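You operate a simulated robot arm through the tools that you are given. There is no shell and no other tool.

You run a simulated robot arm. Do the job below in one go: nothing can be reset, and whatever is moved stays where it is left.

TASK
Tilt the bench fan half way up and run it at 1.
Fine: stop it and let the vanes stand; loosen the clamp screw to tilt (within 3 degrees) and tighten it before the fan runs.

The check looks at the end state, three seconds after you hand in, the way a careful person would. Anything else that was tipped, shoved, dropped, spilled or broken makes it a failure.

THE ROBOT
A 6-joint arm with a two-finger gripper, fixed in place. Base frame: the origin is at the foot of the arm, x ahead of it, y to its left, z up; the work surface is at about z = 800. Lengths are in mm, angles in degrees, forces in N, time in s.
Its first joint turns from -166.0 to 166.0 degrees. Payload 3.43 kg.
Tool frame: the origin (TCP) lies between the finger pads and is the grasp point; the fingertips stand 20 mm ahead of it; z points along the fingers, y is the line along which they close. Largest opening 190 mm; the body of the gripper starts 248 mm behind the TCP.
Orientation is that of the tool frame in the base frame, as a unit quaternion [x, y, z, w]. With the fingers straight down and closing along the base's y, the tool's x points along the base's -x, its y along +y and its z along -z.

THE INTERFACE
- The arm moves only by the tool move_arm. Its argument "rows" is one flat list of numbers, 7 for each row, row after row: the finger opening in mm, from 0 to 190, then the shift along the tool's x, y, z in mm, then the turn, a rotation vector about the tool's x, y, z in degrees. In form: [grip, x, y, z, wx, wy, wz, grip, x, y, z, wx, wy, wz, ...]. A call has 1 to 20 rows; each row is the pose to reach, as a shift and turn from the pose commanded when the call began, along the tool's axes at that moment. Each row takes 0.2 s and may step no farther than 50 mm and 8.6 degrees from the row before; otherwise, or with a gripper value out of range, the whole call is refused. A pose out of reach is approached as far as the arm can. The call stops where the force on the tool passes 90 N (or 10 N more than at its start, if that is more) or the arm is blocked; 0.2 s more then pass. Each finger travels about 153 mm/s and halts on what it meets, pressing with about 43 N; the grip force reading is that of the motor and also rises with nothing between the fingers. The clock runs only during rows and for 0.2 s after the last one: add rows that repeat a pose to give the fingers time. It gives the time, the measured TCP pose, the force on the tool (base axes), the opening and the grip force at its end, in the units of the frame above (readings bear some noise), with the torque about the TCP (base axes, N m) and any sound that the robot's microphone picked up, and new pictures: "show" is both (left out), scene, wrist or none.
- Cameras (640 x 400 px; columns grow to the right, rows downward): "scene" is fixed at [399, -648.2, 1760.3]; the picture's right is [-0.30, -0.95, 0.00], its down [-0.94, 0.30, -0.16] and it looks along [0.15, -0.05, -0.99] (base axes); focal length 316 px, centre (320, 200). "wrist" rides on the gripper at [70, -8, -288] in the tool frame; the picture's right is [0.12, 0.99, 0.00], its down [-0.96, 0.12, -0.25] and it looks along [-0.25, 0.03, 0.97] (tool axes); focal length 261 px, centre (320, 200). There is no depth. A picture from a camera that has moved, and an enlarged one, comes with that camera's place and axes in the base frame and with its lens.
- lift_body(by): slides the trunk up (or, below 0, down) by that many mm; the arm rides with it, the base frame stays. It gives what a move gives, with no picture.
- zoom(camera, box): a new picture of the part [left, top, right, bottom] of that camera's present view, enlarged. No time passes.
- job_done(): hands the job in; it is judged then, once.

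Nothing tells you positions but the pictures and the camera data. Unless the task says otherwise, let go and move clear before handing in.

The tools are called after ">>>" as a command line: name --argument value ..., lists and objects as JSON in quotes. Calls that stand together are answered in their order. move_arm: Moves the arm, as the interface text tells. Its arguments: {"type":"object","properties":{"rows":{"type":"array"},"show":{"type":"string","enum":["both","scene","wrist","none"]}},"required":["rows"]} The other tools are called the same way: lift_body (by) slides the trunk up or down; zoom (camera, box) takes an enlarged picture of a part of a camera's view; job_done () hands the job in.

At the start:

```text
time: 0.0
position: [461.7, -513.4, 1469.8]
tool_rot: [0.0, 1.0, 0.0, 0.0]
wrist_force: [0.4, 0.1, 0.7]
wrist_torque: [-0.01, -0.01, -0.06]
finger_gap: 190.0
grasp_force: 0.1
trunk travel left (down, up): [-350.0, 90.0]
```

scene: 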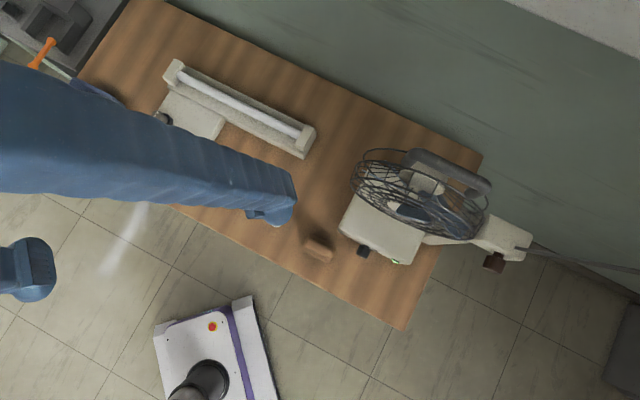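
wrist: 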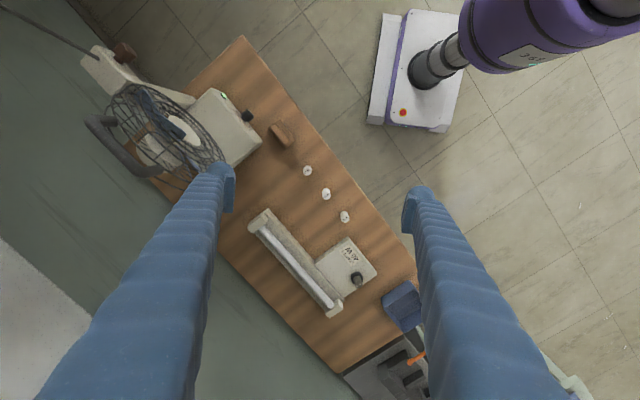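

I see a bench with a fan (guard, base with a green lamp and a dark knob, an arm with a brown knob on the outside), a lamp-like device, and some small items. I'll enlarge the views before moving.

>>> zoom --camera "scene" --box '[320, 130, 560, 280]'

>>> zoom --camera "wrist" --box '[60, 20, 300, 200]'

>>> zoom --camera "wrist" --box '[230, 110, 430, 350]'

```text
2.67 times, centred on (440, 205) of scene
camera zoom: at [399.0, -648.2, 1760.3], right [-0.3, -0.95, 0.0], down [-0.94, 0.3, -0.16], along [0.15, -0.05, -0.99], focal length 843 px, centre (0, 187)
```

zoom: 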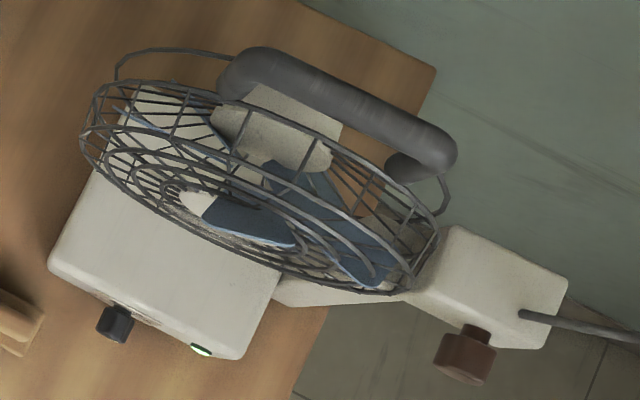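

```text
2.22 times, centred on (180, 110) of wrist
camera zoom: at [392.0, -522.4, 1757.0], right [-0.12, 0.99, 0.0], down [0.96, 0.12, 0.25], along [0.25, 0.03, -0.97], focal length 579 px, centre (631, 400)
```

zoom: 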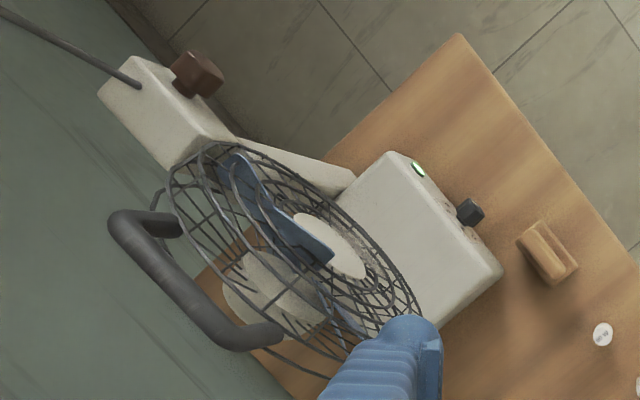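

```text
1.67 times, centred on (330, 230) of wrist
camera zoom: at [392.0, -522.4, 1757.0], right [-0.12, 0.99, 0.0], down [0.96, 0.12, 0.25], along [0.25, 0.03, -0.97], focal length 434 px, centre (303, 150)
```

zoom: 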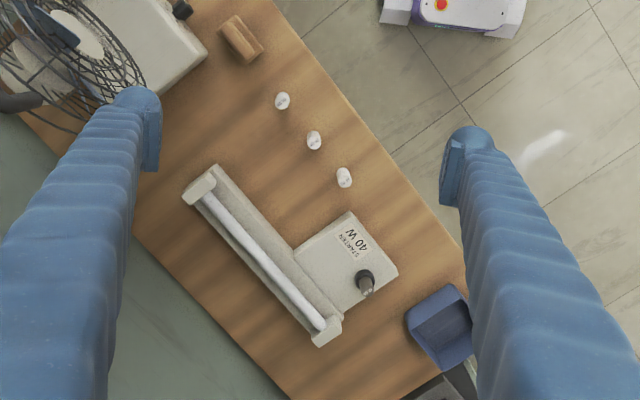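

The fan stands at the right (about x 370, y −850) with its front facing roughly (−0.76, 0.65). The dial is near (365, −764, 866) and the brown clamp screw near (270, −974, 1110). I'll turn the wrist camera to look at the fan's front from a safe distance.

>>> move_arm --rows '[190, 13.6, -5.1, 7.0, 3.18, 1.16, -7.69, 190, 27.3, -10.2, 14.1, 6.36, 2.33, -15.39, 190, 40.9, -15.3, 21.1, 9.55, 3.49, -23.08, 190, 54.5, -20.4, 28.2, 12.73, 4.66, -30.78, 190, 68.1, -25.5, 35.2, 15.91, 5.82, -38.47, 190, 81.8, -30.6, 42.3, 19.09, 6.99, -46.16, 190, 95.4, -35.7, 49.3, 22.28, 8.15, -53.86, 190, 109, -40.8, 56.4, 25.46, 9.32, -61.55, 190, 122.7, -45.8, 63.4, 28.64, 10.48, -69.25, 190, 136.3, -50.9, 70.5, 31.82, 11.65, -76.94, 190, 149.9, -56, 77.5, 35.01, 12.81, -84.63, 190, 163.6, -61.1, 84.6, 38.19, 13.98, -92.33, 190, 177.2, -66.2, 91.6, 41.37, 15.14, -100.02, 190, 190.8, -71.3, 98.7, 44.55, 16.31, -107.72, 190, 204.4, -76.4, 105.7, 47.74, 17.47, -115.41, 190, 218.1, -81.5, 112.8, 50.92, 18.64, -123.11, 190, 231.7, -86.6, 119.8, 54.1, 19.8, -130.8]' --show "both"

```text
time: 3.8
position: [267.5, -707.3, 1457.0]
tool_rot: [0.677, -0.516, 0.507, 0.134]
wrist_force: [0.0, 0.1, -0.1]
wrist_torque: [-0.03, 0.01, -0.07]
finger_gap: 190.0
grasp_force: 0.1
out of reach, approached as far as the arm can: row 13, 14, 15
trunk travel left (down, up): [-350.0, 90.0]
stopped in row 17: the arm was blocked; the commanded pose is now the measured one
camera wrist: at [114.6, -539.2, 1647.1], right [-0.83, -0.5, -0.24], down [-0.19, 0.66, -0.72], along [0.52, -0.56, -0.65], focal length 261 px, centre (320, 200)
```

scene: 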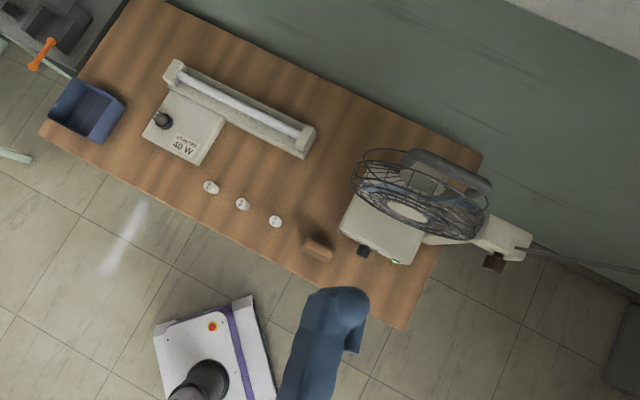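
wrist: 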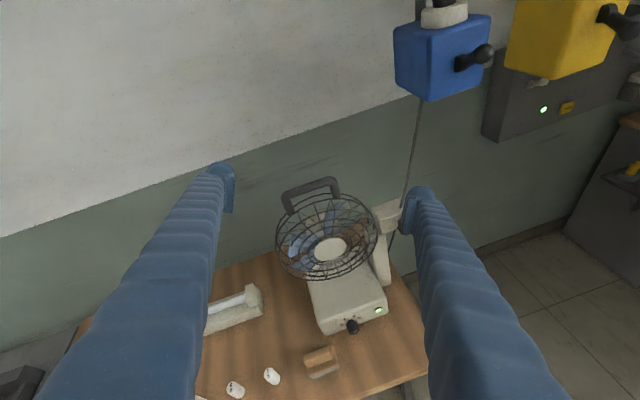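

Now I have a good frontal view of the fan: guard with a handle on top, hinge arm on the right, dial and green lamp on the base. I'll enlarge it.

>>> zoom --camera "wrist" --box '[260, 160, 440, 290]'

>>> zoom --camera "wrist" --box '[300, 280, 400, 350]'

>>> zoom --camera "scene" --box '[330, 140, 550, 280]'

```text
3.08 times, centred on (350, 225) of wrist
camera zoom: at [114.6, -539.2, 1647.1], right [-0.83, -0.5, -0.24], down [-0.19, 0.66, -0.72], along [0.52, -0.56, -0.65], focal length 802 px, centre (228, 123)
```

zoom: 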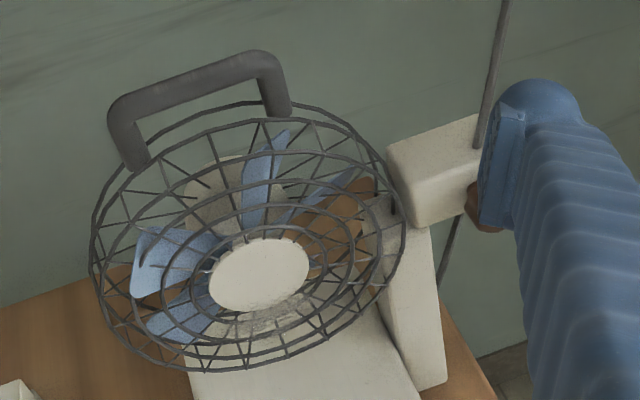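

```text
5.71 times, centred on (350, 315) of wrist
camera zoom: at [114.6, -539.2, 1647.1], right [-0.83, -0.5, -0.24], down [-0.19, 0.66, -0.72], along [0.52, -0.56, -0.65], focal length 1489 px, centre (149, -457)
```

zoom: 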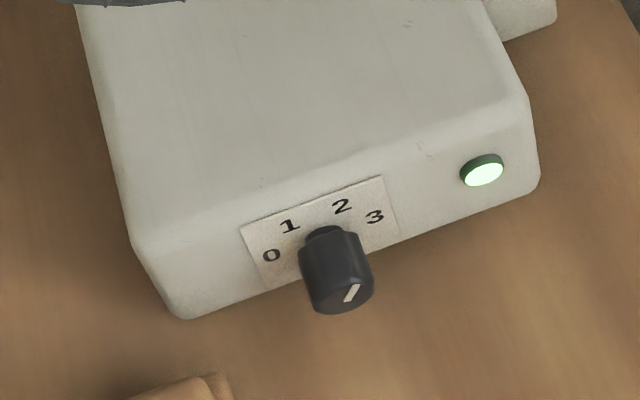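

```text
2.86 times, centred on (440, 210) of scene
camera zoom: at [399.0, -648.2, 1760.3], right [-0.3, -0.95, 0.0], down [-0.94, 0.3, -0.16], along [0.15, -0.05, -0.99], focal length 904 px, centre (-23, 171)
```

zoom: 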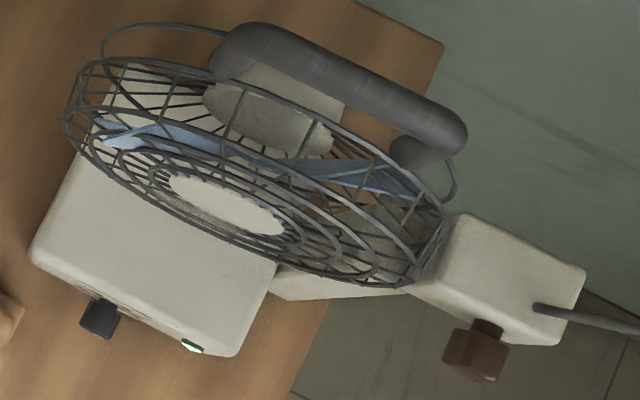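

The fan is running (the blades differ between pictures), and the dial points near 2–3. I'll level the tool's roll and come down for a closer frontal look at the dial and hinge.

>>> move_arm --rows '[190, -33, 12.9, -0.6, 0.65, 1.25, -4.66, 190, -66, 25.8, -1.2, 1.3, 2.5, -9.32, 190, -99, 38.6, -1.7, 1.96, 3.75, -13.98, 190, -132, 51.5, -2.3, 2.6, 5.0, -18.6, 190, -165, 64.4, -2.9, 3.26, 6.25, -23.3]' --show "wrist"

```text
time: 5.0
position: [211.8, -677.1, 1305.7]
tool_rot: [0.744, -0.345, 0.521, 0.236]
wrist_force: [-0.8, 0.3, 0.7]
wrist_torque: [-0.02, 0.05, -0.04]
finger_gap: 190.1
grasp_force: 0.0
out of reach, approached as far as the arm can: row 4, 5
trunk travel left (down, up): [-350.0, 90.0]
camera wrist: at [59.3, -485.3, 1471.8], right [-0.73, -0.68, 0.1], down [-0.45, 0.36, -0.82], along [0.52, -0.64, -0.57], focal length 261 px, centre (320, 200)
```

wrist: 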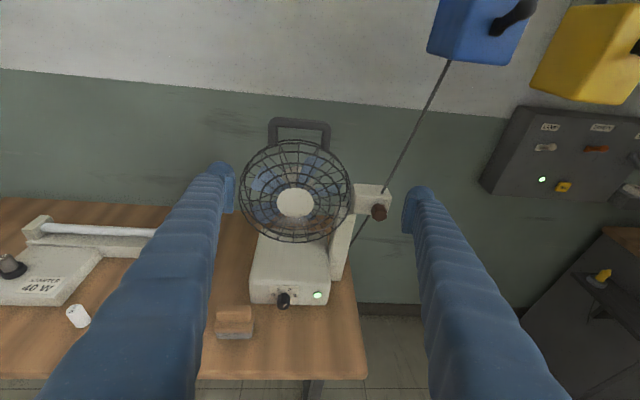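

>>> zoom --camera "wrist" --box '[225, 110, 405, 240]'

>>> zoom --camera "wrist" --box '[320, 160, 420, 240]'

>>> zoom --camera "wrist" --box '[240, 270, 340, 320]'

>>> zoom --camera "wrist" --box '[420, 0, 640, 220]'

```text
3.08 times, centred on (315, 175) of wrist
camera zoom: at [59.3, -485.3, 1471.8], right [-0.73, -0.68, 0.1], down [-0.45, 0.36, -0.82], along [0.52, -0.64, -0.57], focal length 802 px, centre (335, 277)
```

zoom: 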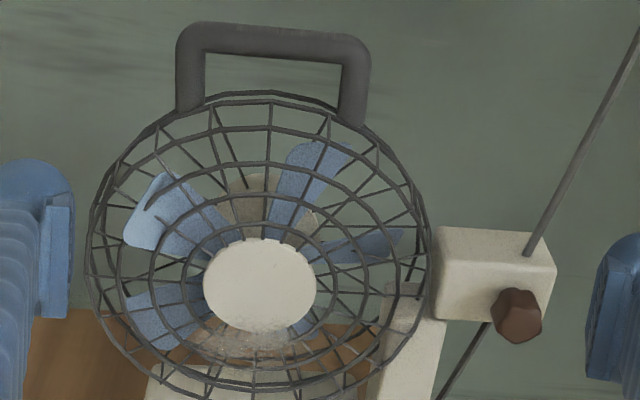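

```text
5.00 times, centred on (370, 200) of wrist
camera zoom: at [59.3, -485.3, 1471.8], right [-0.73, -0.68, 0.1], down [-0.45, 0.36, -0.82], along [0.52, -0.64, -0.57], focal length 1303 px, centre (70, 200)
```

zoom: 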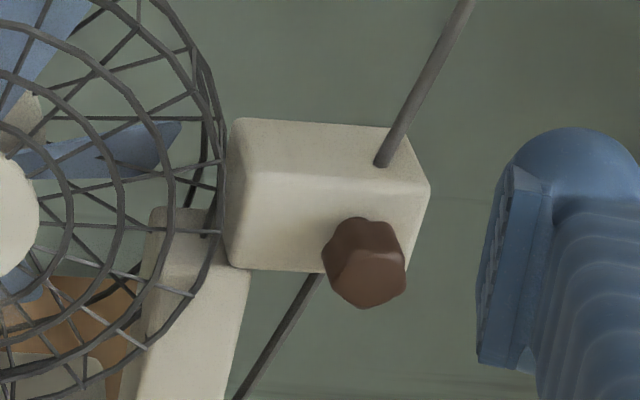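

```text
6.40 times, centred on (290, 295) of wrist
camera zoom: at [59.3, -485.3, 1471.8], right [-0.73, -0.68, 0.1], down [-0.45, 0.36, -0.82], along [0.52, -0.64, -0.57], focal length 1668 px, centre (512, -408)
```

zoom: 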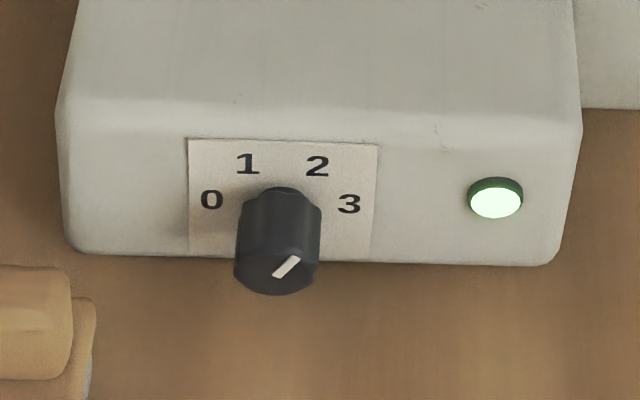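

```text
1.82 times, centred on (530, 110) of wrist
camera zoom: at [59.3, -485.3, 1471.8], right [-0.73, -0.68, 0.1], down [-0.45, 0.36, -0.82], along [0.52, -0.64, -0.57], focal length 474 px, centre (-62, 364)
```

zoom: 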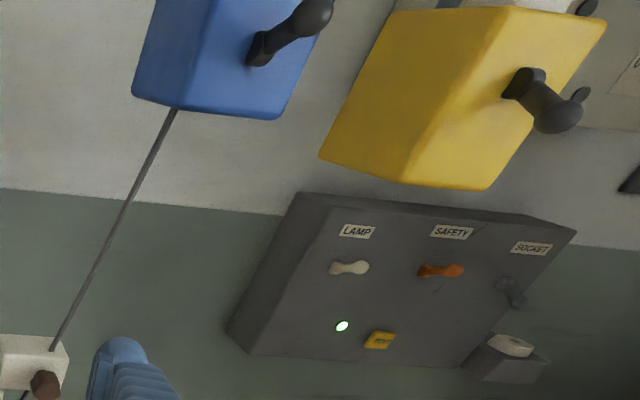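

The fan runs; the dial points around 3 or between 2 and 3, and the clamp screw is at about (268, −973, 1107). I'll lower the trunk to bring the camera closer to the dial and hinge height for clearer views.

>>> lift_body --by -200

>>> zoom --camera "wrist" --box '[0, 0, 640, 400]'

>>> zoom --camera "scene" --box '[0, 0, 640, 400]'

```text
time: 7.2
position: [214.7, -677.2, 1105.6]
tool_rot: [0.744, -0.346, 0.52, 0.236]
wrist_force: [-0.8, -0.5, -0.8]
wrist_torque: [0.0, -0.01, 0.04]
finger_gap: 189.8
grasp_force: 0.0
trunk travel left (down, up): [-150.0, 290.0]
```

```text
1.00 times, centred on (320, 200) of wrist (not enlarged: the box is as wide or as high as the picture)
camera zoom: at [60.7, -486.7, 1271.8], right [-0.73, -0.68, 0.1], down [-0.45, 0.36, -0.82], along [0.51, -0.64, -0.57], focal length 261 px, centre (320, 200)
```

zoom: 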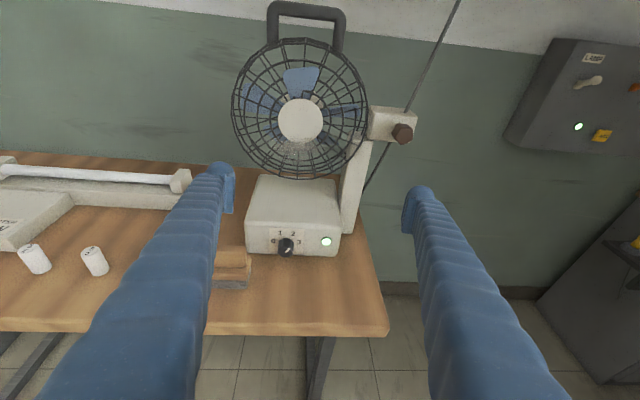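

```text
1.00 times, centred on (320, 200) of scene (not enlarged: the box is as wide or as high as the picture)
camera zoom: at [399.0, -648.2, 1760.3], right [-0.3, -0.95, 0.0], down [-0.94, 0.3, -0.16], along [0.15, -0.05, -0.99], focal length 316 px, centre (320, 200)
```

zoom: 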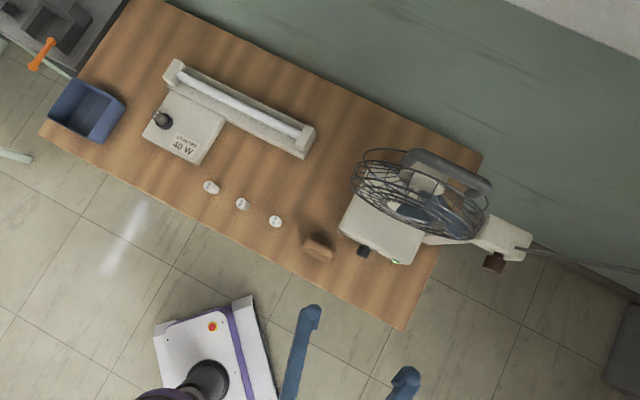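

>>> zoom --camera "wrist" --box '[240, 200, 360, 275]'

>>> zoom --camera "wrist" --box '[340, 80, 440, 180]'

>>> zoom --camera "wrist" --box '[220, 0, 420, 200]'

```text
5.33 times, centred on (300, 238) of wrist
camera zoom: at [60.7, -486.7, 1271.8], right [-0.73, -0.68, 0.1], down [-0.45, 0.36, -0.82], along [0.51, -0.64, -0.57], focal length 1390 px, centre (427, 0)
```

zoom: 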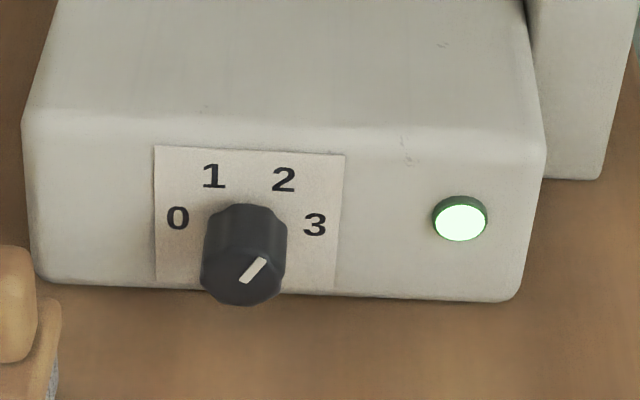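

```text
4.00 times, centred on (390, 130) of wrist
camera zoom: at [60.7, -486.7, 1271.8], right [-0.73, -0.68, 0.1], down [-0.45, 0.36, -0.82], along [0.51, -0.64, -0.57], focal length 1043 px, centre (40, 480)
```

zoom: 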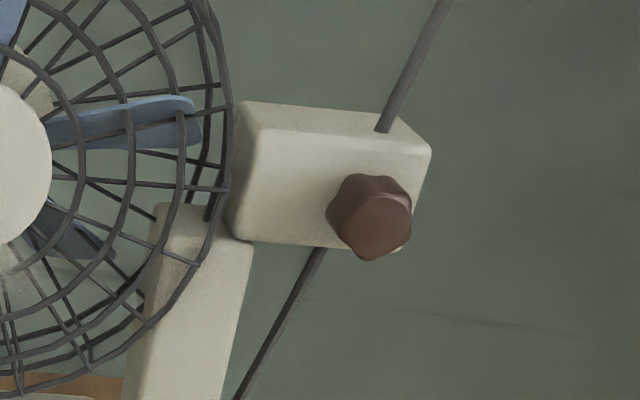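

```text
2.00 times, centred on (320, 100) of wrist
camera zoom: at [60.7, -486.7, 1271.8], right [-0.73, -0.68, 0.1], down [-0.45, 0.36, -0.82], along [0.51, -0.64, -0.57], focal length 521 px, centre (320, 400)
```

zoom: 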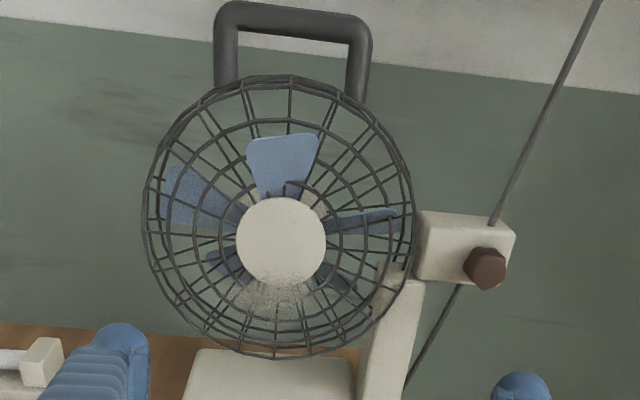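

The dial reads 0, 1, 2, 3 across a half turn (about −90, −30, +30, +90°) and points at about 2, and no tilt scale shows on the hinge's front. Before anything else I'll stop the fan, so I lower the trunk and line up in front of the dial.

>>> lift_body --by -150

>>> move_arm --rows '[100, 0, 0, 0, 0, 0, 0, 60, 0, 0, 0, 0, 0, 0, 60, 0, 0, 0, 0, 0, 0, 60, -21.8, -10.2, 16.1, 1.22, 5.06, -0.34, 60, -43.6, -20.4, 32.1, 2.44, 10.13, -0.68, 60, -65.5, -30.6, 48.2, 3.67, 15.2, -1.03, 60, -87.3, -40.8, 64.3, 4.89, 20.26, -1.37]' --show "both"

```text
time: 8.9
position: [214.5, -677.5, 955.2]
tool_rot: [0.744, -0.347, 0.519, 0.237]
wrist_force: [-0.2, -0.3, -0.4]
wrist_torque: [-0.05, 0.02, -0.03]
finger_gap: 189.8
grasp_force: 0.1
trunk travel left (down, up): [0.0, 440.0]
```

```text
time: 10.5
position: [253.3, -675.2, 1007.7]
tool_rot: [0.683, -0.315, 0.621, 0.22]
wrist_force: [-0.1, -0.5, -0.3]
wrist_torque: [-0.01, 0.03, -0.06]
finger_gap: 60.1
grasp_force: 0.0
out of reach, approached as far as the arm can: row 4, 5, 6, 7
trunk travel left (down, up): [0.0, 440.0]
camera wrist: at [57.7, -481.0, 1115.5], right [-0.7, -0.72, 0.03], down [-0.28, 0.24, -0.93], along [0.66, -0.65, -0.37], focal length 261 px, centre (320, 200)
```

scene: 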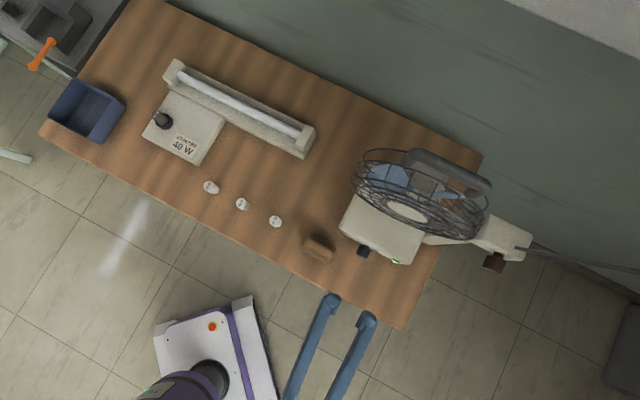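
wrist: 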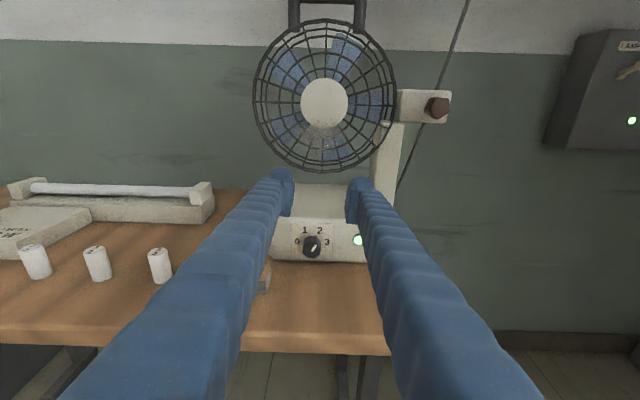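

The arm could not come down that far back (the wrist is too close to its own base there). I'll check whether the stored command equals the reached pose with a null row.

>>> move_arm --rows '[60, 0, 0, 0, 0, 0, 0]' --show "none"

```text
time: 10.9
position: [252.6, -675.9, 1006.1]
tool_rot: [0.683, -0.316, 0.621, 0.219]
wrist_force: [0.2, 0.2, 0.7]
wrist_torque: [-0.01, 0.02, 0.0]
finger_gap: 60.2
grasp_force: 0.1
trunk travel left (down, up): [0.0, 440.0]
```

>>> move_arm --rows '[60, 1.3, -3.9, 27.6, 0.03, 2.55, -1.8, 60, 2.6, -7.7, 55.1, 0.07, 5.1, -3.6, 60, 3.9, -11.6, 82.7, 0.1, 7.64, -5.38, 60, -32.7, -8.1, 87.6, 0.1, 7.64, -5.38, 60, -69.3, -4.6, 92.6, 0.1, 7.64, -5.38, 60, -106, -1.2, 97.5, 0.1, 7.64, -5.38, 60, -142.6, 2.3, 102.4, 0.1, 7.64, -5.38]' --show "both"

```text
time: 12.5
position: [315.3, -816.1, 917.4]
tool_rot: [0.661, -0.283, 0.657, 0.224]
wrist_force: [-22.3, 27.0, 18.1]
wrist_torque: [-0.28, 0.56, -1.33]
finger_gap: 57.1
grasp_force: 0.2
out of reach, approached as far as the arm can: row 1, 2, 3, 4, 5, 6, 7
trunk travel left (down, up): [0.0, 440.0]
camera wrist: at [105.9, -622.3, 998.2], right [-0.67, -0.74, 0.04], down [-0.24, 0.16, -0.96], along [0.71, -0.65, -0.28], focal length 261 px, centre (320, 200)
```

scene: 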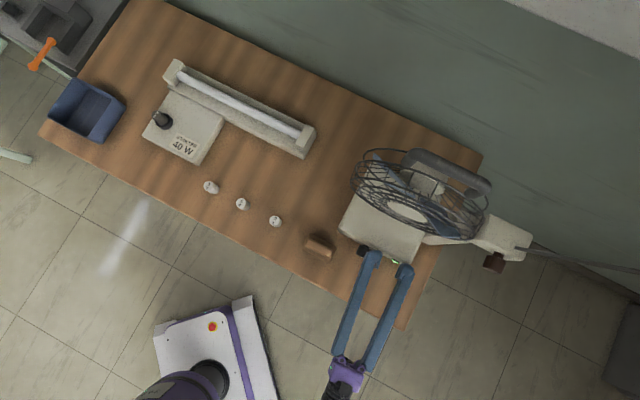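
wrist: 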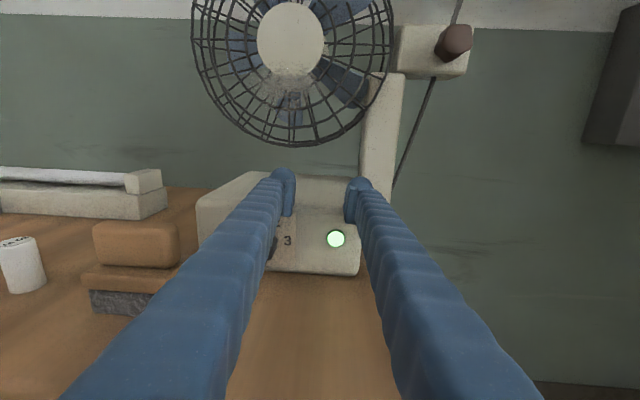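

The out-of-reach request slid the fingers sideways and they now lean on the front top edge of the fan base. I'll back off up and away right now and then use a steeper tool pitch for the dial.

>>> move_arm --rows '[60, 4, 0, -8, 0, 0, 0, 60, 14, 0, -18, 0, 0, 0, 60, 30, 0, -26, 0, 0, 0, 60, 50, 0, -32, 0, 0, 0]' --show "both"

```text
time: 13.5
position: [293.5, -797.9, 960.0]
tool_rot: [0.663, -0.284, 0.655, 0.224]
wrist_force: [0.5, -1.1, 0.4]
wrist_torque: [-0.04, -0.05, 0.08]
finger_gap: 60.4
grasp_force: 0.0
trunk travel left (down, up): [0.0, 440.0]
camera wrist: at [84.0, -607.2, 1043.3], right [-0.67, -0.74, 0.04], down [-0.24, 0.16, -0.96], along [0.71, -0.65, -0.29], focal length 261 px, centre (320, 200)
```

scene: 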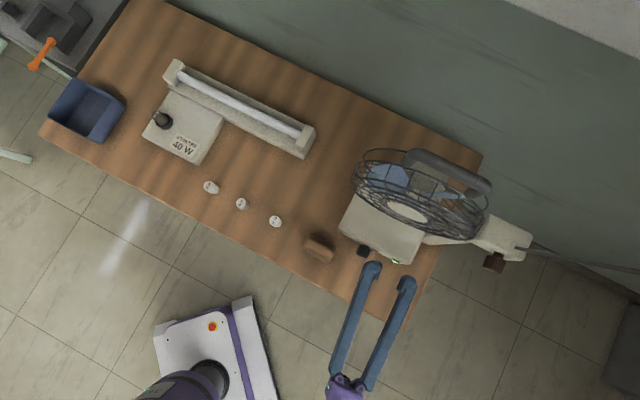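
wrist: 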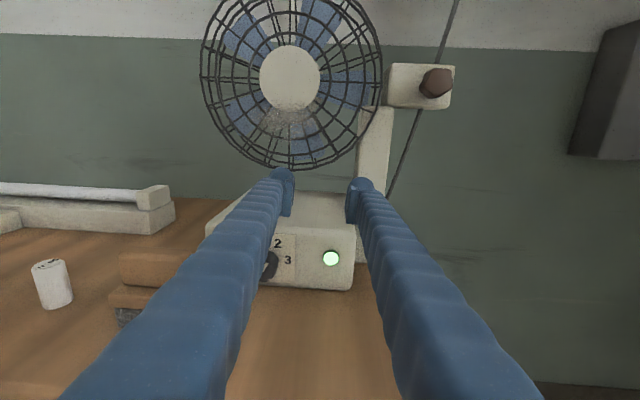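

>>> zoom --camera "scene" --box '[330, 140, 550, 280]'

>>> zoom --camera "wrist" --box '[340, 40, 480, 140]'

```text
2.86 times, centred on (440, 210) of scene
camera zoom: at [399.0, -648.2, 1760.3], right [-0.3, -0.95, 0.0], down [-0.94, 0.3, -0.16], along [0.15, -0.05, -0.99], focal length 904 px, centre (-23, 171)
```

zoom: 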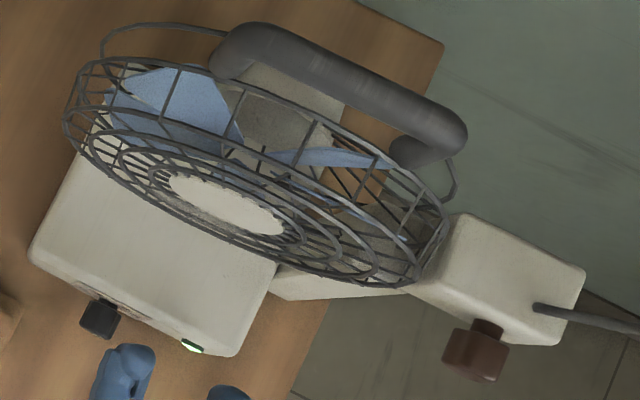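

```text
4.00 times, centred on (410, 90) of wrist
camera zoom: at [84.0, -607.2, 1043.3], right [-0.67, -0.74, 0.04], down [-0.24, 0.16, -0.96], along [0.71, -0.65, -0.29], focal length 1043 px, centre (-40, 640)
```

zoom: 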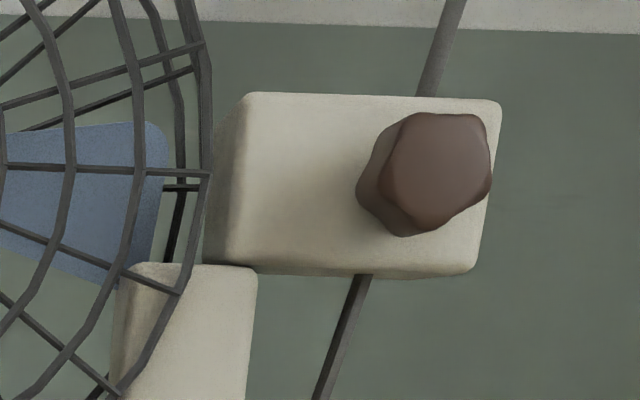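

The fan hasn't shifted. I'll now move to a pre-grasp in front of the dial with the tool pitched 45° down, fingers straddling the knob's axis.

>>> move_arm --rows '[60, -11.3, -11.3, -10.2, -0.65, -7.08, -0.52, 60, -22.6, -22.6, -20.4, -1.3, -14.2, -1.04, 60, -33.9, -33.9, -30.6, -1.95, -21.3, -1.55, 60, -45.2, -45.2, -40.8, -2.6, -28.3, -2.07, 60, -56.5, -56.6, -51.1, -3.25, -35.4, -2.6, 60, -67.8, -67.9, -61.3, -3.9, -42.5, -3.1]' --show "both"

```text
time: 14.9
position: [297.1, -701.1, 899.9]
tool_rot: [0.855, -0.349, 0.355, 0.145]
wrist_force: [0.4, -0.4, 0.4]
wrist_torque: [0.02, -0.01, 0.02]
finger_gap: 59.8
grasp_force: 0.2
trunk travel left (down, up): [0.0, 440.0]
camera wrist: at [193.7, -587.8, 1153.1], right [-0.63, -0.77, 0.08], down [-0.69, 0.52, -0.5], along [0.34, -0.38, -0.86], focal length 261 px, centre (320, 200)
```

scene: 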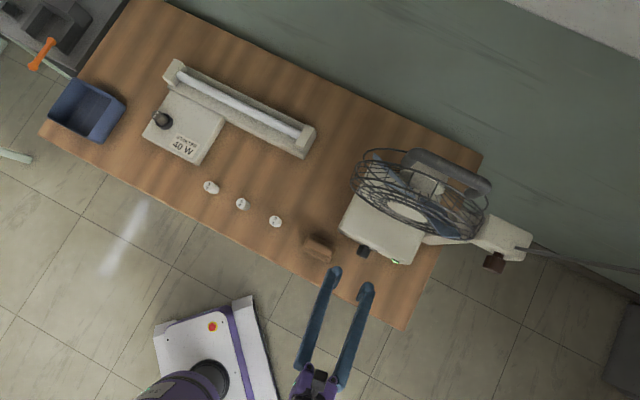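
wrist: 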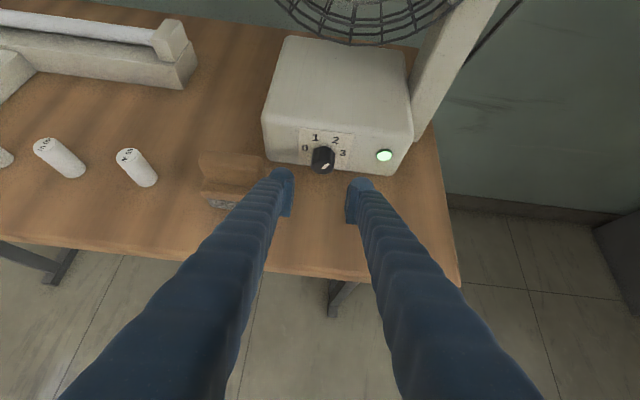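

>>> zoom --camera "wrist" --box '[260, 110, 420, 210]'

>>> zoom --camera "scene" --box '[290, 220, 410, 300]'

```text
4.00 times, centred on (340, 160) of wrist
camera zoom: at [193.7, -587.8, 1153.1], right [-0.63, -0.77, 0.08], down [-0.69, 0.52, -0.5], along [0.34, -0.38, -0.86], focal length 1043 px, centre (240, 360)
```

zoom: 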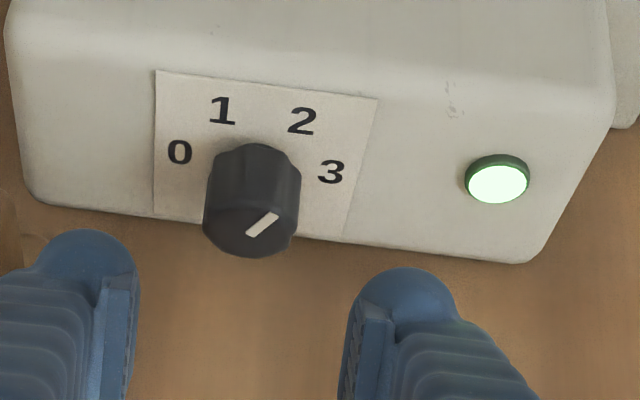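

```text
5.00 times, centred on (350, 260) of scene
camera zoom: at [399.0, -648.2, 1760.3], right [-0.3, -0.95, 0.0], down [-0.94, 0.3, -0.16], along [0.15, -0.05, -0.99], focal length 1581 px, centre (170, -100)
```

zoom: 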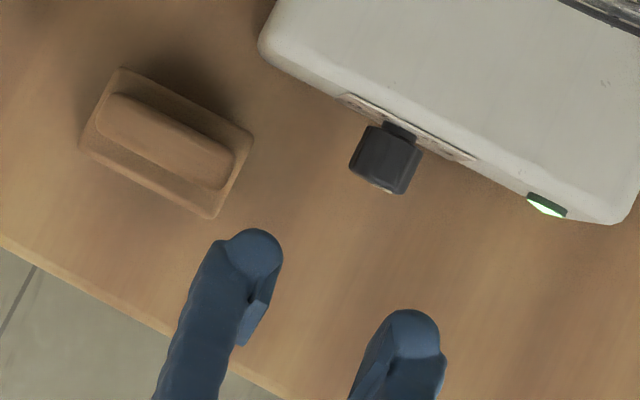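

The dial points at 2 and the knob's axis is about z 851, face centre about (351, −757). I'll lean the tool 30° clockwise about the knob axis in front of the dial, before advancing onto it.

>>> move_arm --rows '[50, -3.6, 0.4, 13.5, 5.3, 0, 5.3, 50, -7.2, 0.9, 27, 10.6, 0, 10.6, 50, -10.7, 1.3, 40.6, 15.9, 0, 15.9, 50, -14.3, 1.7, 54.1, 21.2, 0, 21.2]' --show "both"

>>> zoom --camera "wrist" --box '[240, 110, 400, 210]'

>>> zoom --camera "scene" --box '[290, 220, 410, 300]'

```text
time: 15.9
position: [317.6, -721.9, 850.7]
tool_rot: [0.788, -0.429, 0.434, -0.083]
wrist_force: [-0.1, 0.3, 1.2]
wrist_torque: [-0.04, 0.12, -0.11]
finger_gap: 50.1
grasp_force: 0.0
trunk travel left (down, up): [0.0, 440.0]
camera wrist: at [125.1, -700.1, 1074.4], right [-0.57, -0.7, -0.43], down [-0.5, 0.71, -0.5], along [0.65, -0.07, -0.76], focal length 261 px, centre (320, 200)
```

scene: 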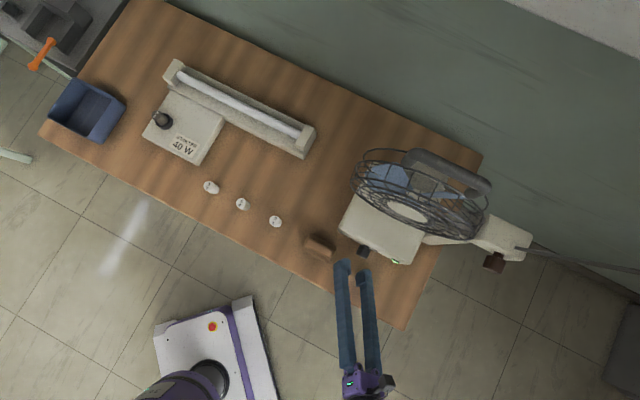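
wrist: 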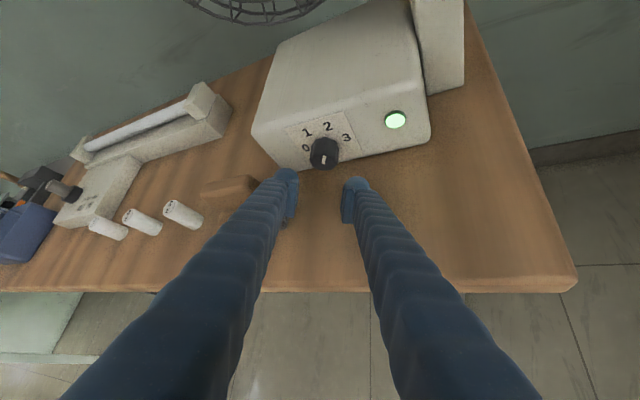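

```text
4.00 times, centred on (320, 160) of wrist
camera zoom: at [125.1, -700.1, 1074.4], right [-0.57, -0.7, -0.43], down [-0.5, 0.71, -0.5], along [0.65, -0.07, -0.76], focal length 1043 px, centre (320, 360)
```

zoom: 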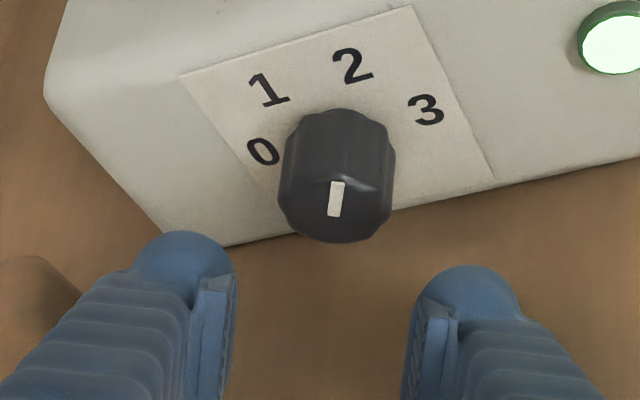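

```text
5.00 times, centred on (350, 260) of scene
camera zoom: at [399.0, -648.2, 1760.3], right [-0.3, -0.95, 0.0], down [-0.94, 0.3, -0.16], along [0.15, -0.05, -0.99], focal length 1581 px, centre (170, -100)
```

zoom: 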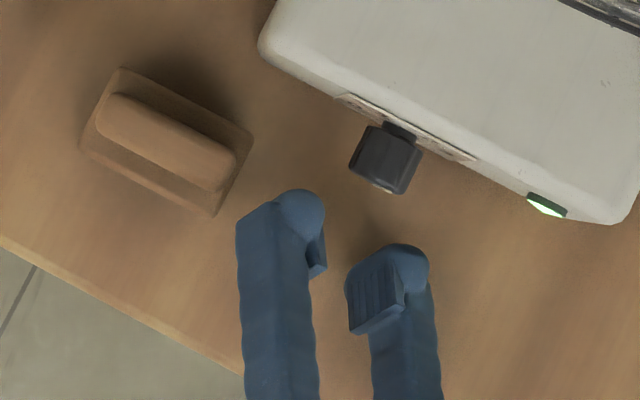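

>>> move_arm --rows '[50, 10.5, 0.4, 9.8, 0, 0, 0, 50, 21, 0.7, 19.7, 0, 0, 0, 50, 31.5, 1.1, 29.5, 0, 0, 0, 50, 31.5, 1.1, 29.5, 0, 0, 0, 0, 31.5, 1.1, 29.5, 0, 0, 0, 0, 31.5, 1.1, 29.5, 0, 0, 0]' --show "both"

>>> zoom --camera "wrist" --box '[240, 110, 400, 210]'

>>> zoom --camera "scene" --box '[290, 220, 410, 300]'

```text
time: 17.3
position: [348.2, -753.0, 853.7]
tool_rot: [0.789, -0.428, 0.433, -0.082]
wrist_force: [4.6, 6.0, 4.3]
wrist_torque: [0.08, 0.07, 0.13]
finger_gap: 32.8
grasp_force: 45.0
trunk travel left (down, up): [0.0, 440.0]
camera wrist: at [155.1, -730.8, 1076.6], right [-0.57, -0.7, -0.42], down [-0.5, 0.71, -0.5], along [0.65, -0.07, -0.76], focal length 261 px, centre (320, 200)
```

scene: 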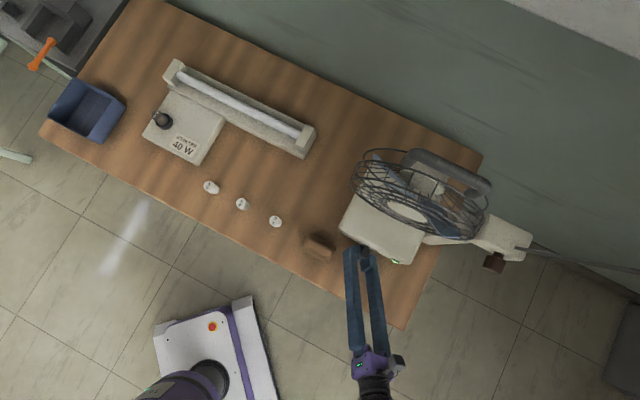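
wrist: 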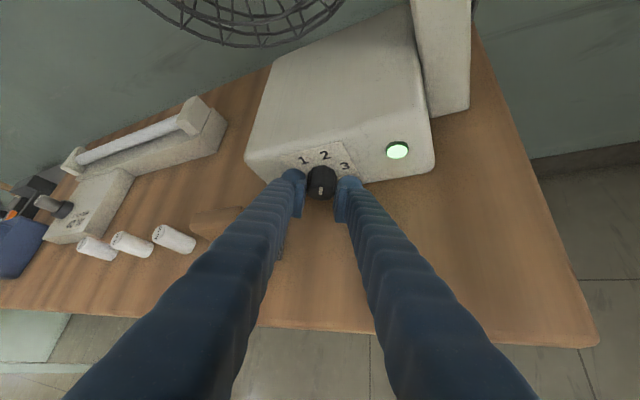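

```text
4.00 times, centred on (320, 160) of wrist
camera zoom: at [155.1, -730.8, 1076.6], right [-0.57, -0.7, -0.42], down [-0.5, 0.71, -0.5], along [0.65, -0.07, -0.76], focal length 1043 px, centre (320, 360)
```

zoom: 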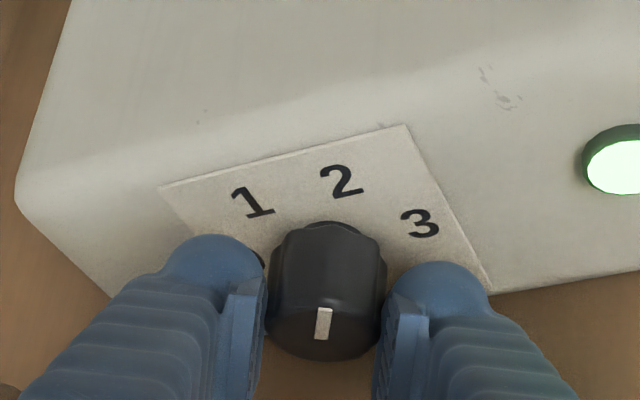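

```text
5.00 times, centred on (350, 260) of scene
camera zoom: at [399.0, -648.2, 1760.3], right [-0.3, -0.95, 0.0], down [-0.94, 0.3, -0.16], along [0.15, -0.05, -0.99], focal length 1581 px, centre (170, -100)
```

zoom: 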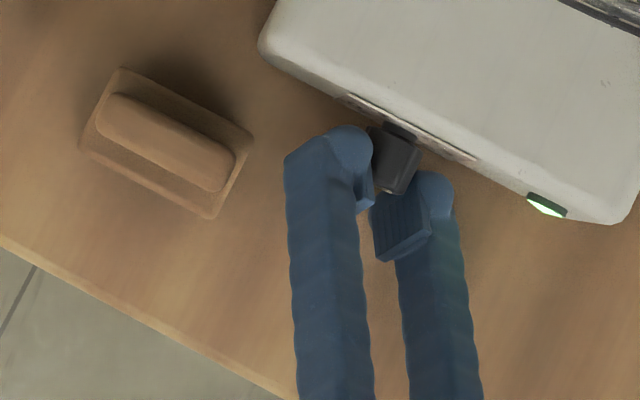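

The knob is gripped (gap 32.8 mm). Now I turn it 60° anticlockwise about its own axis.

>>> move_arm --rows '[0, 0, 0, 0, -4.24, 0, -4.24, 0, 0, 0, 0, -8.49, 0, -8.49, 0, 0, 0, 0, -12.73, 0, -12.73, 0, 0, 0, 0, -16.97, 0, -16.97, 0, 0, 0, 0, -21.2, 0, -21.2, 0, 0, 0, 0, -25.46, 0, -25.46, 0, 0, 0, 0, -29.7, 0, -29.7, 0, 0, 0, 0, -33.94, 0, -33.94, 0, 0, 0, 0, -38.18, 0, -38.18, 0, 0, 0, 0, -42.43, 0, -42.43]' --show "both"

>>> zoom --camera "wrist" --box '[240, 110, 400, 210]'

```text
time: 19.5
position: [348.8, -752.1, 855.2]
tool_rot: [0.87, -0.307, 0.315, 0.225]
wrist_force: [34.9, 64.6, -15.4]
wrist_torque: [0.84, 0.57, 0.72]
finger_gap: 32.8
grasp_force: 44.8
out of reach, approached as far as the arm can: row 7, 8, 9, 10
trunk travel left (down, up): [0.0, 440.0]
camera wrist: at [281.1, -605.7, 1103.6], right [-0.6, -0.75, 0.28], down [-0.77, 0.44, -0.46], along [0.22, -0.49, -0.84], focal length 261 px, centre (320, 200)
```

scene: 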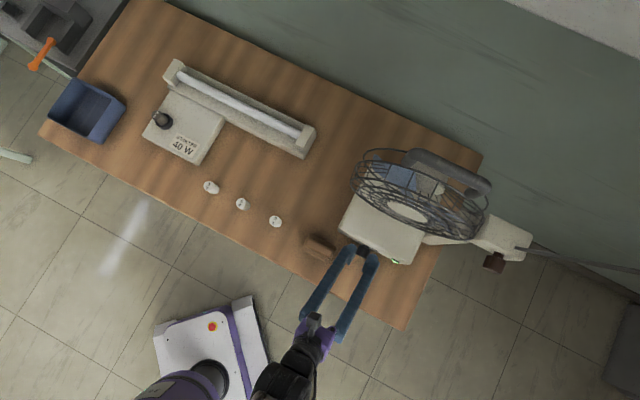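
wrist: 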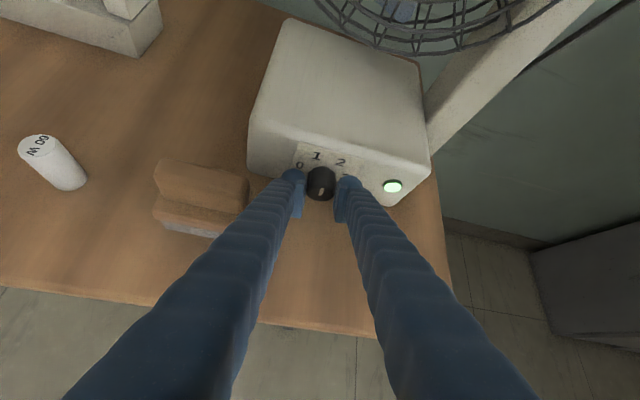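

```text
4.00 times, centred on (320, 160) of wrist
camera zoom: at [281.1, -605.7, 1103.6], right [-0.6, -0.75, 0.28], down [-0.77, 0.44, -0.46], along [0.22, -0.49, -0.84], focal length 1043 px, centre (320, 360)
```

zoom: 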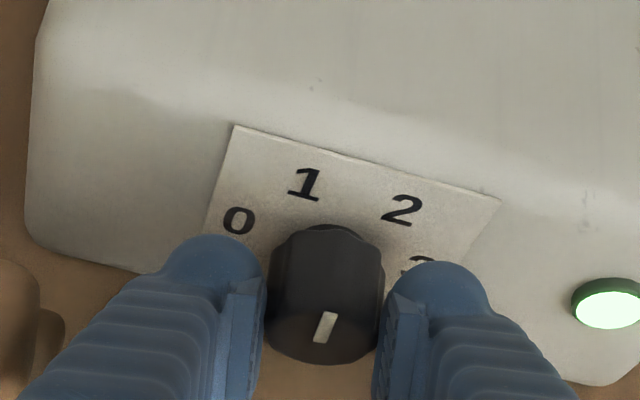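

The knob turned about 30° (it now sits between 2 and 1) before the arm reached its limit on that lean. I'll release, back off along the knob's axis and re-grip leaning further right.

>>> move_arm --rows '[46, 0, 0, 0, 0, 0, 0, 46, 0, 0, 0, 0, 0, 0]' --show "wrist"

>>> zoom --camera "wrist" --box '[240, 110, 400, 210]'

```text
time: 20.1
position: [345.1, -759.8, 860.0]
tool_rot: [0.867, -0.311, 0.317, 0.228]
wrist_force: [8.1, 5.2, -0.2]
wrist_torque: [-0.01, -0.06, 0.03]
finger_gap: 51.3
grasp_force: 4.7
trunk travel left (down, up): [0.0, 440.0]
camera wrist: at [277.2, -611.3, 1106.6], right [-0.61, -0.75, 0.28], down [-0.76, 0.44, -0.47], along [0.23, -0.5, -0.84], focal length 261 px, centre (320, 200)
```

wrist: 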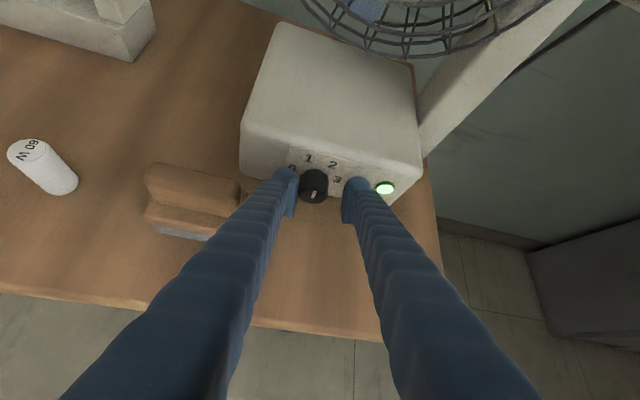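

```text
4.00 times, centred on (320, 160) of wrist
camera zoom: at [277.2, -611.3, 1106.6], right [-0.61, -0.75, 0.28], down [-0.76, 0.44, -0.47], along [0.23, -0.5, -0.84], focal length 1043 px, centre (320, 360)
```

zoom: 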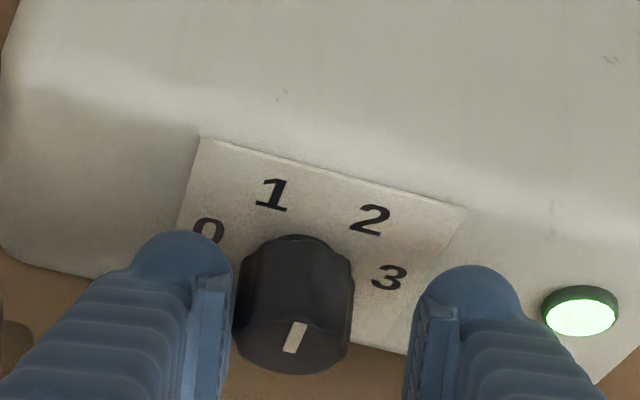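

>>> move_arm --rows '[46, -2.8, -4.2, 1, 4.2, 0, 4.2, 46, -5.7, -8.5, 2.1, 8.5, 0, 8.5, 46, -5.7, -8.5, 2.1, 13.4, 0, 13.4, 46, -5.7, -8.5, 2.1, 18.4, 0, 18.4, 46, -5.7, -8.5, 2.1, 23.3, 0, 23.3, 46, -5.7, -8.5, 2.1, 28.3, 0, 28.3, 46, -5.7, -8.5, 2.1, 33.2, 0, 33.2, 46, -5.7, -8.5, 2.1, 38.5, 0, 38.5, 46, -5.7, -8.5, 2.1, 43.8, 0, 43.8, 46, -5.7, -8.5, 2.1, 43.8, 0, 43.8]' --show "both"

>>> zoom --camera "wrist" --box '[240, 110, 400, 210]'

>>> zoom --camera "scene" --box '[290, 220, 410, 300]'

```text
time: 22.3
position: [348.1, -750.9, 853.9]
tool_rot: [0.713, -0.467, 0.466, -0.236]
wrist_force: [-0.4, 0.3, 0.2]
wrist_torque: [-0.01, -0.01, 0.02]
finger_gap: 45.8
grasp_force: 0.1
trunk travel left (down, up): [0.0, 440.0]
camera wrist: at [105.8, -781.7, 1020.7], right [-0.43, -0.55, -0.72], down [-0.39, 0.83, -0.4], along [0.81, 0.11, -0.57], focal length 261 px, centre (320, 200)
```

scene: 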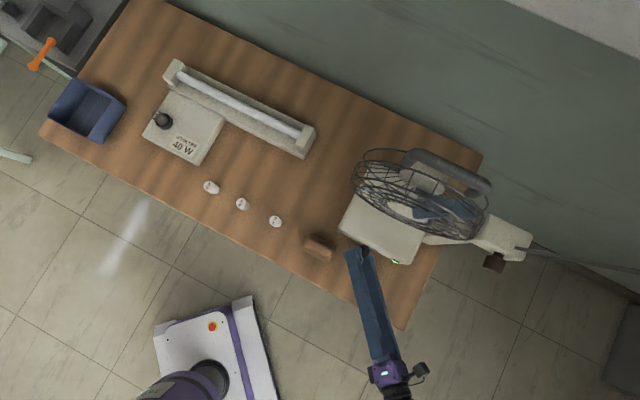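
wrist: 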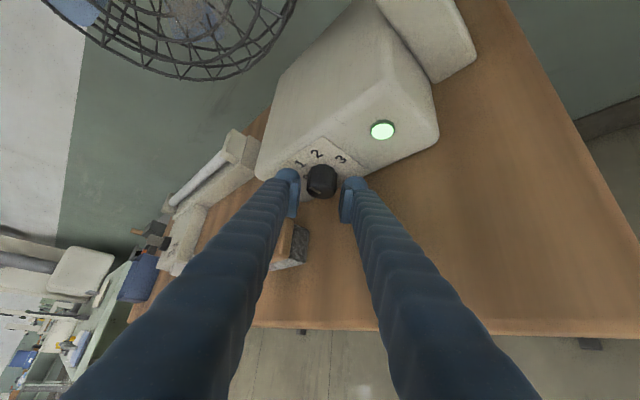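

```text
4.00 times, centred on (320, 160) of wrist
camera zoom: at [105.8, -781.7, 1020.7], right [-0.43, -0.55, -0.72], down [-0.39, 0.83, -0.4], along [0.81, 0.11, -0.57], focal length 1043 px, centre (320, 360)
```

zoom: 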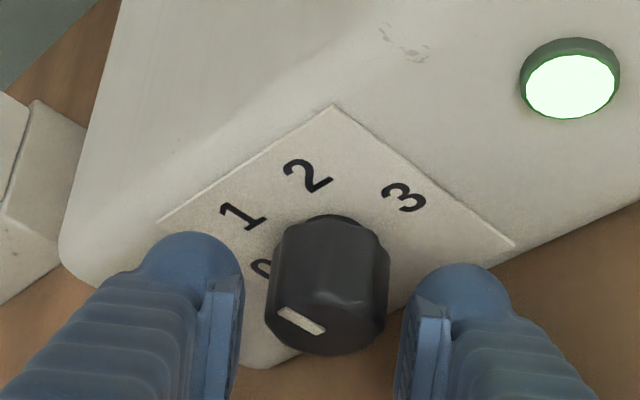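

```text
5.00 times, centred on (350, 260) of scene
camera zoom: at [399.0, -648.2, 1760.3], right [-0.3, -0.95, 0.0], down [-0.94, 0.3, -0.16], along [0.15, -0.05, -0.99], focal length 1581 px, centre (170, -100)
```

zoom: 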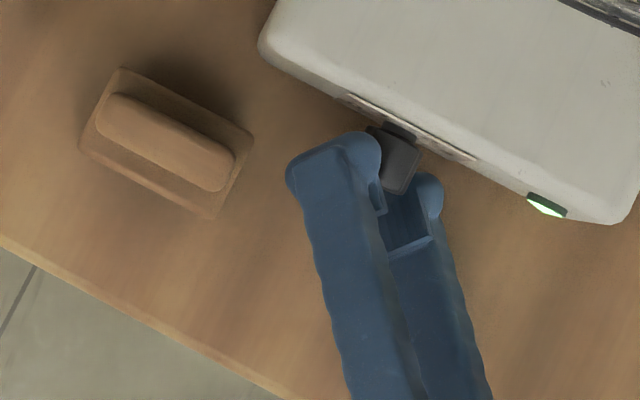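

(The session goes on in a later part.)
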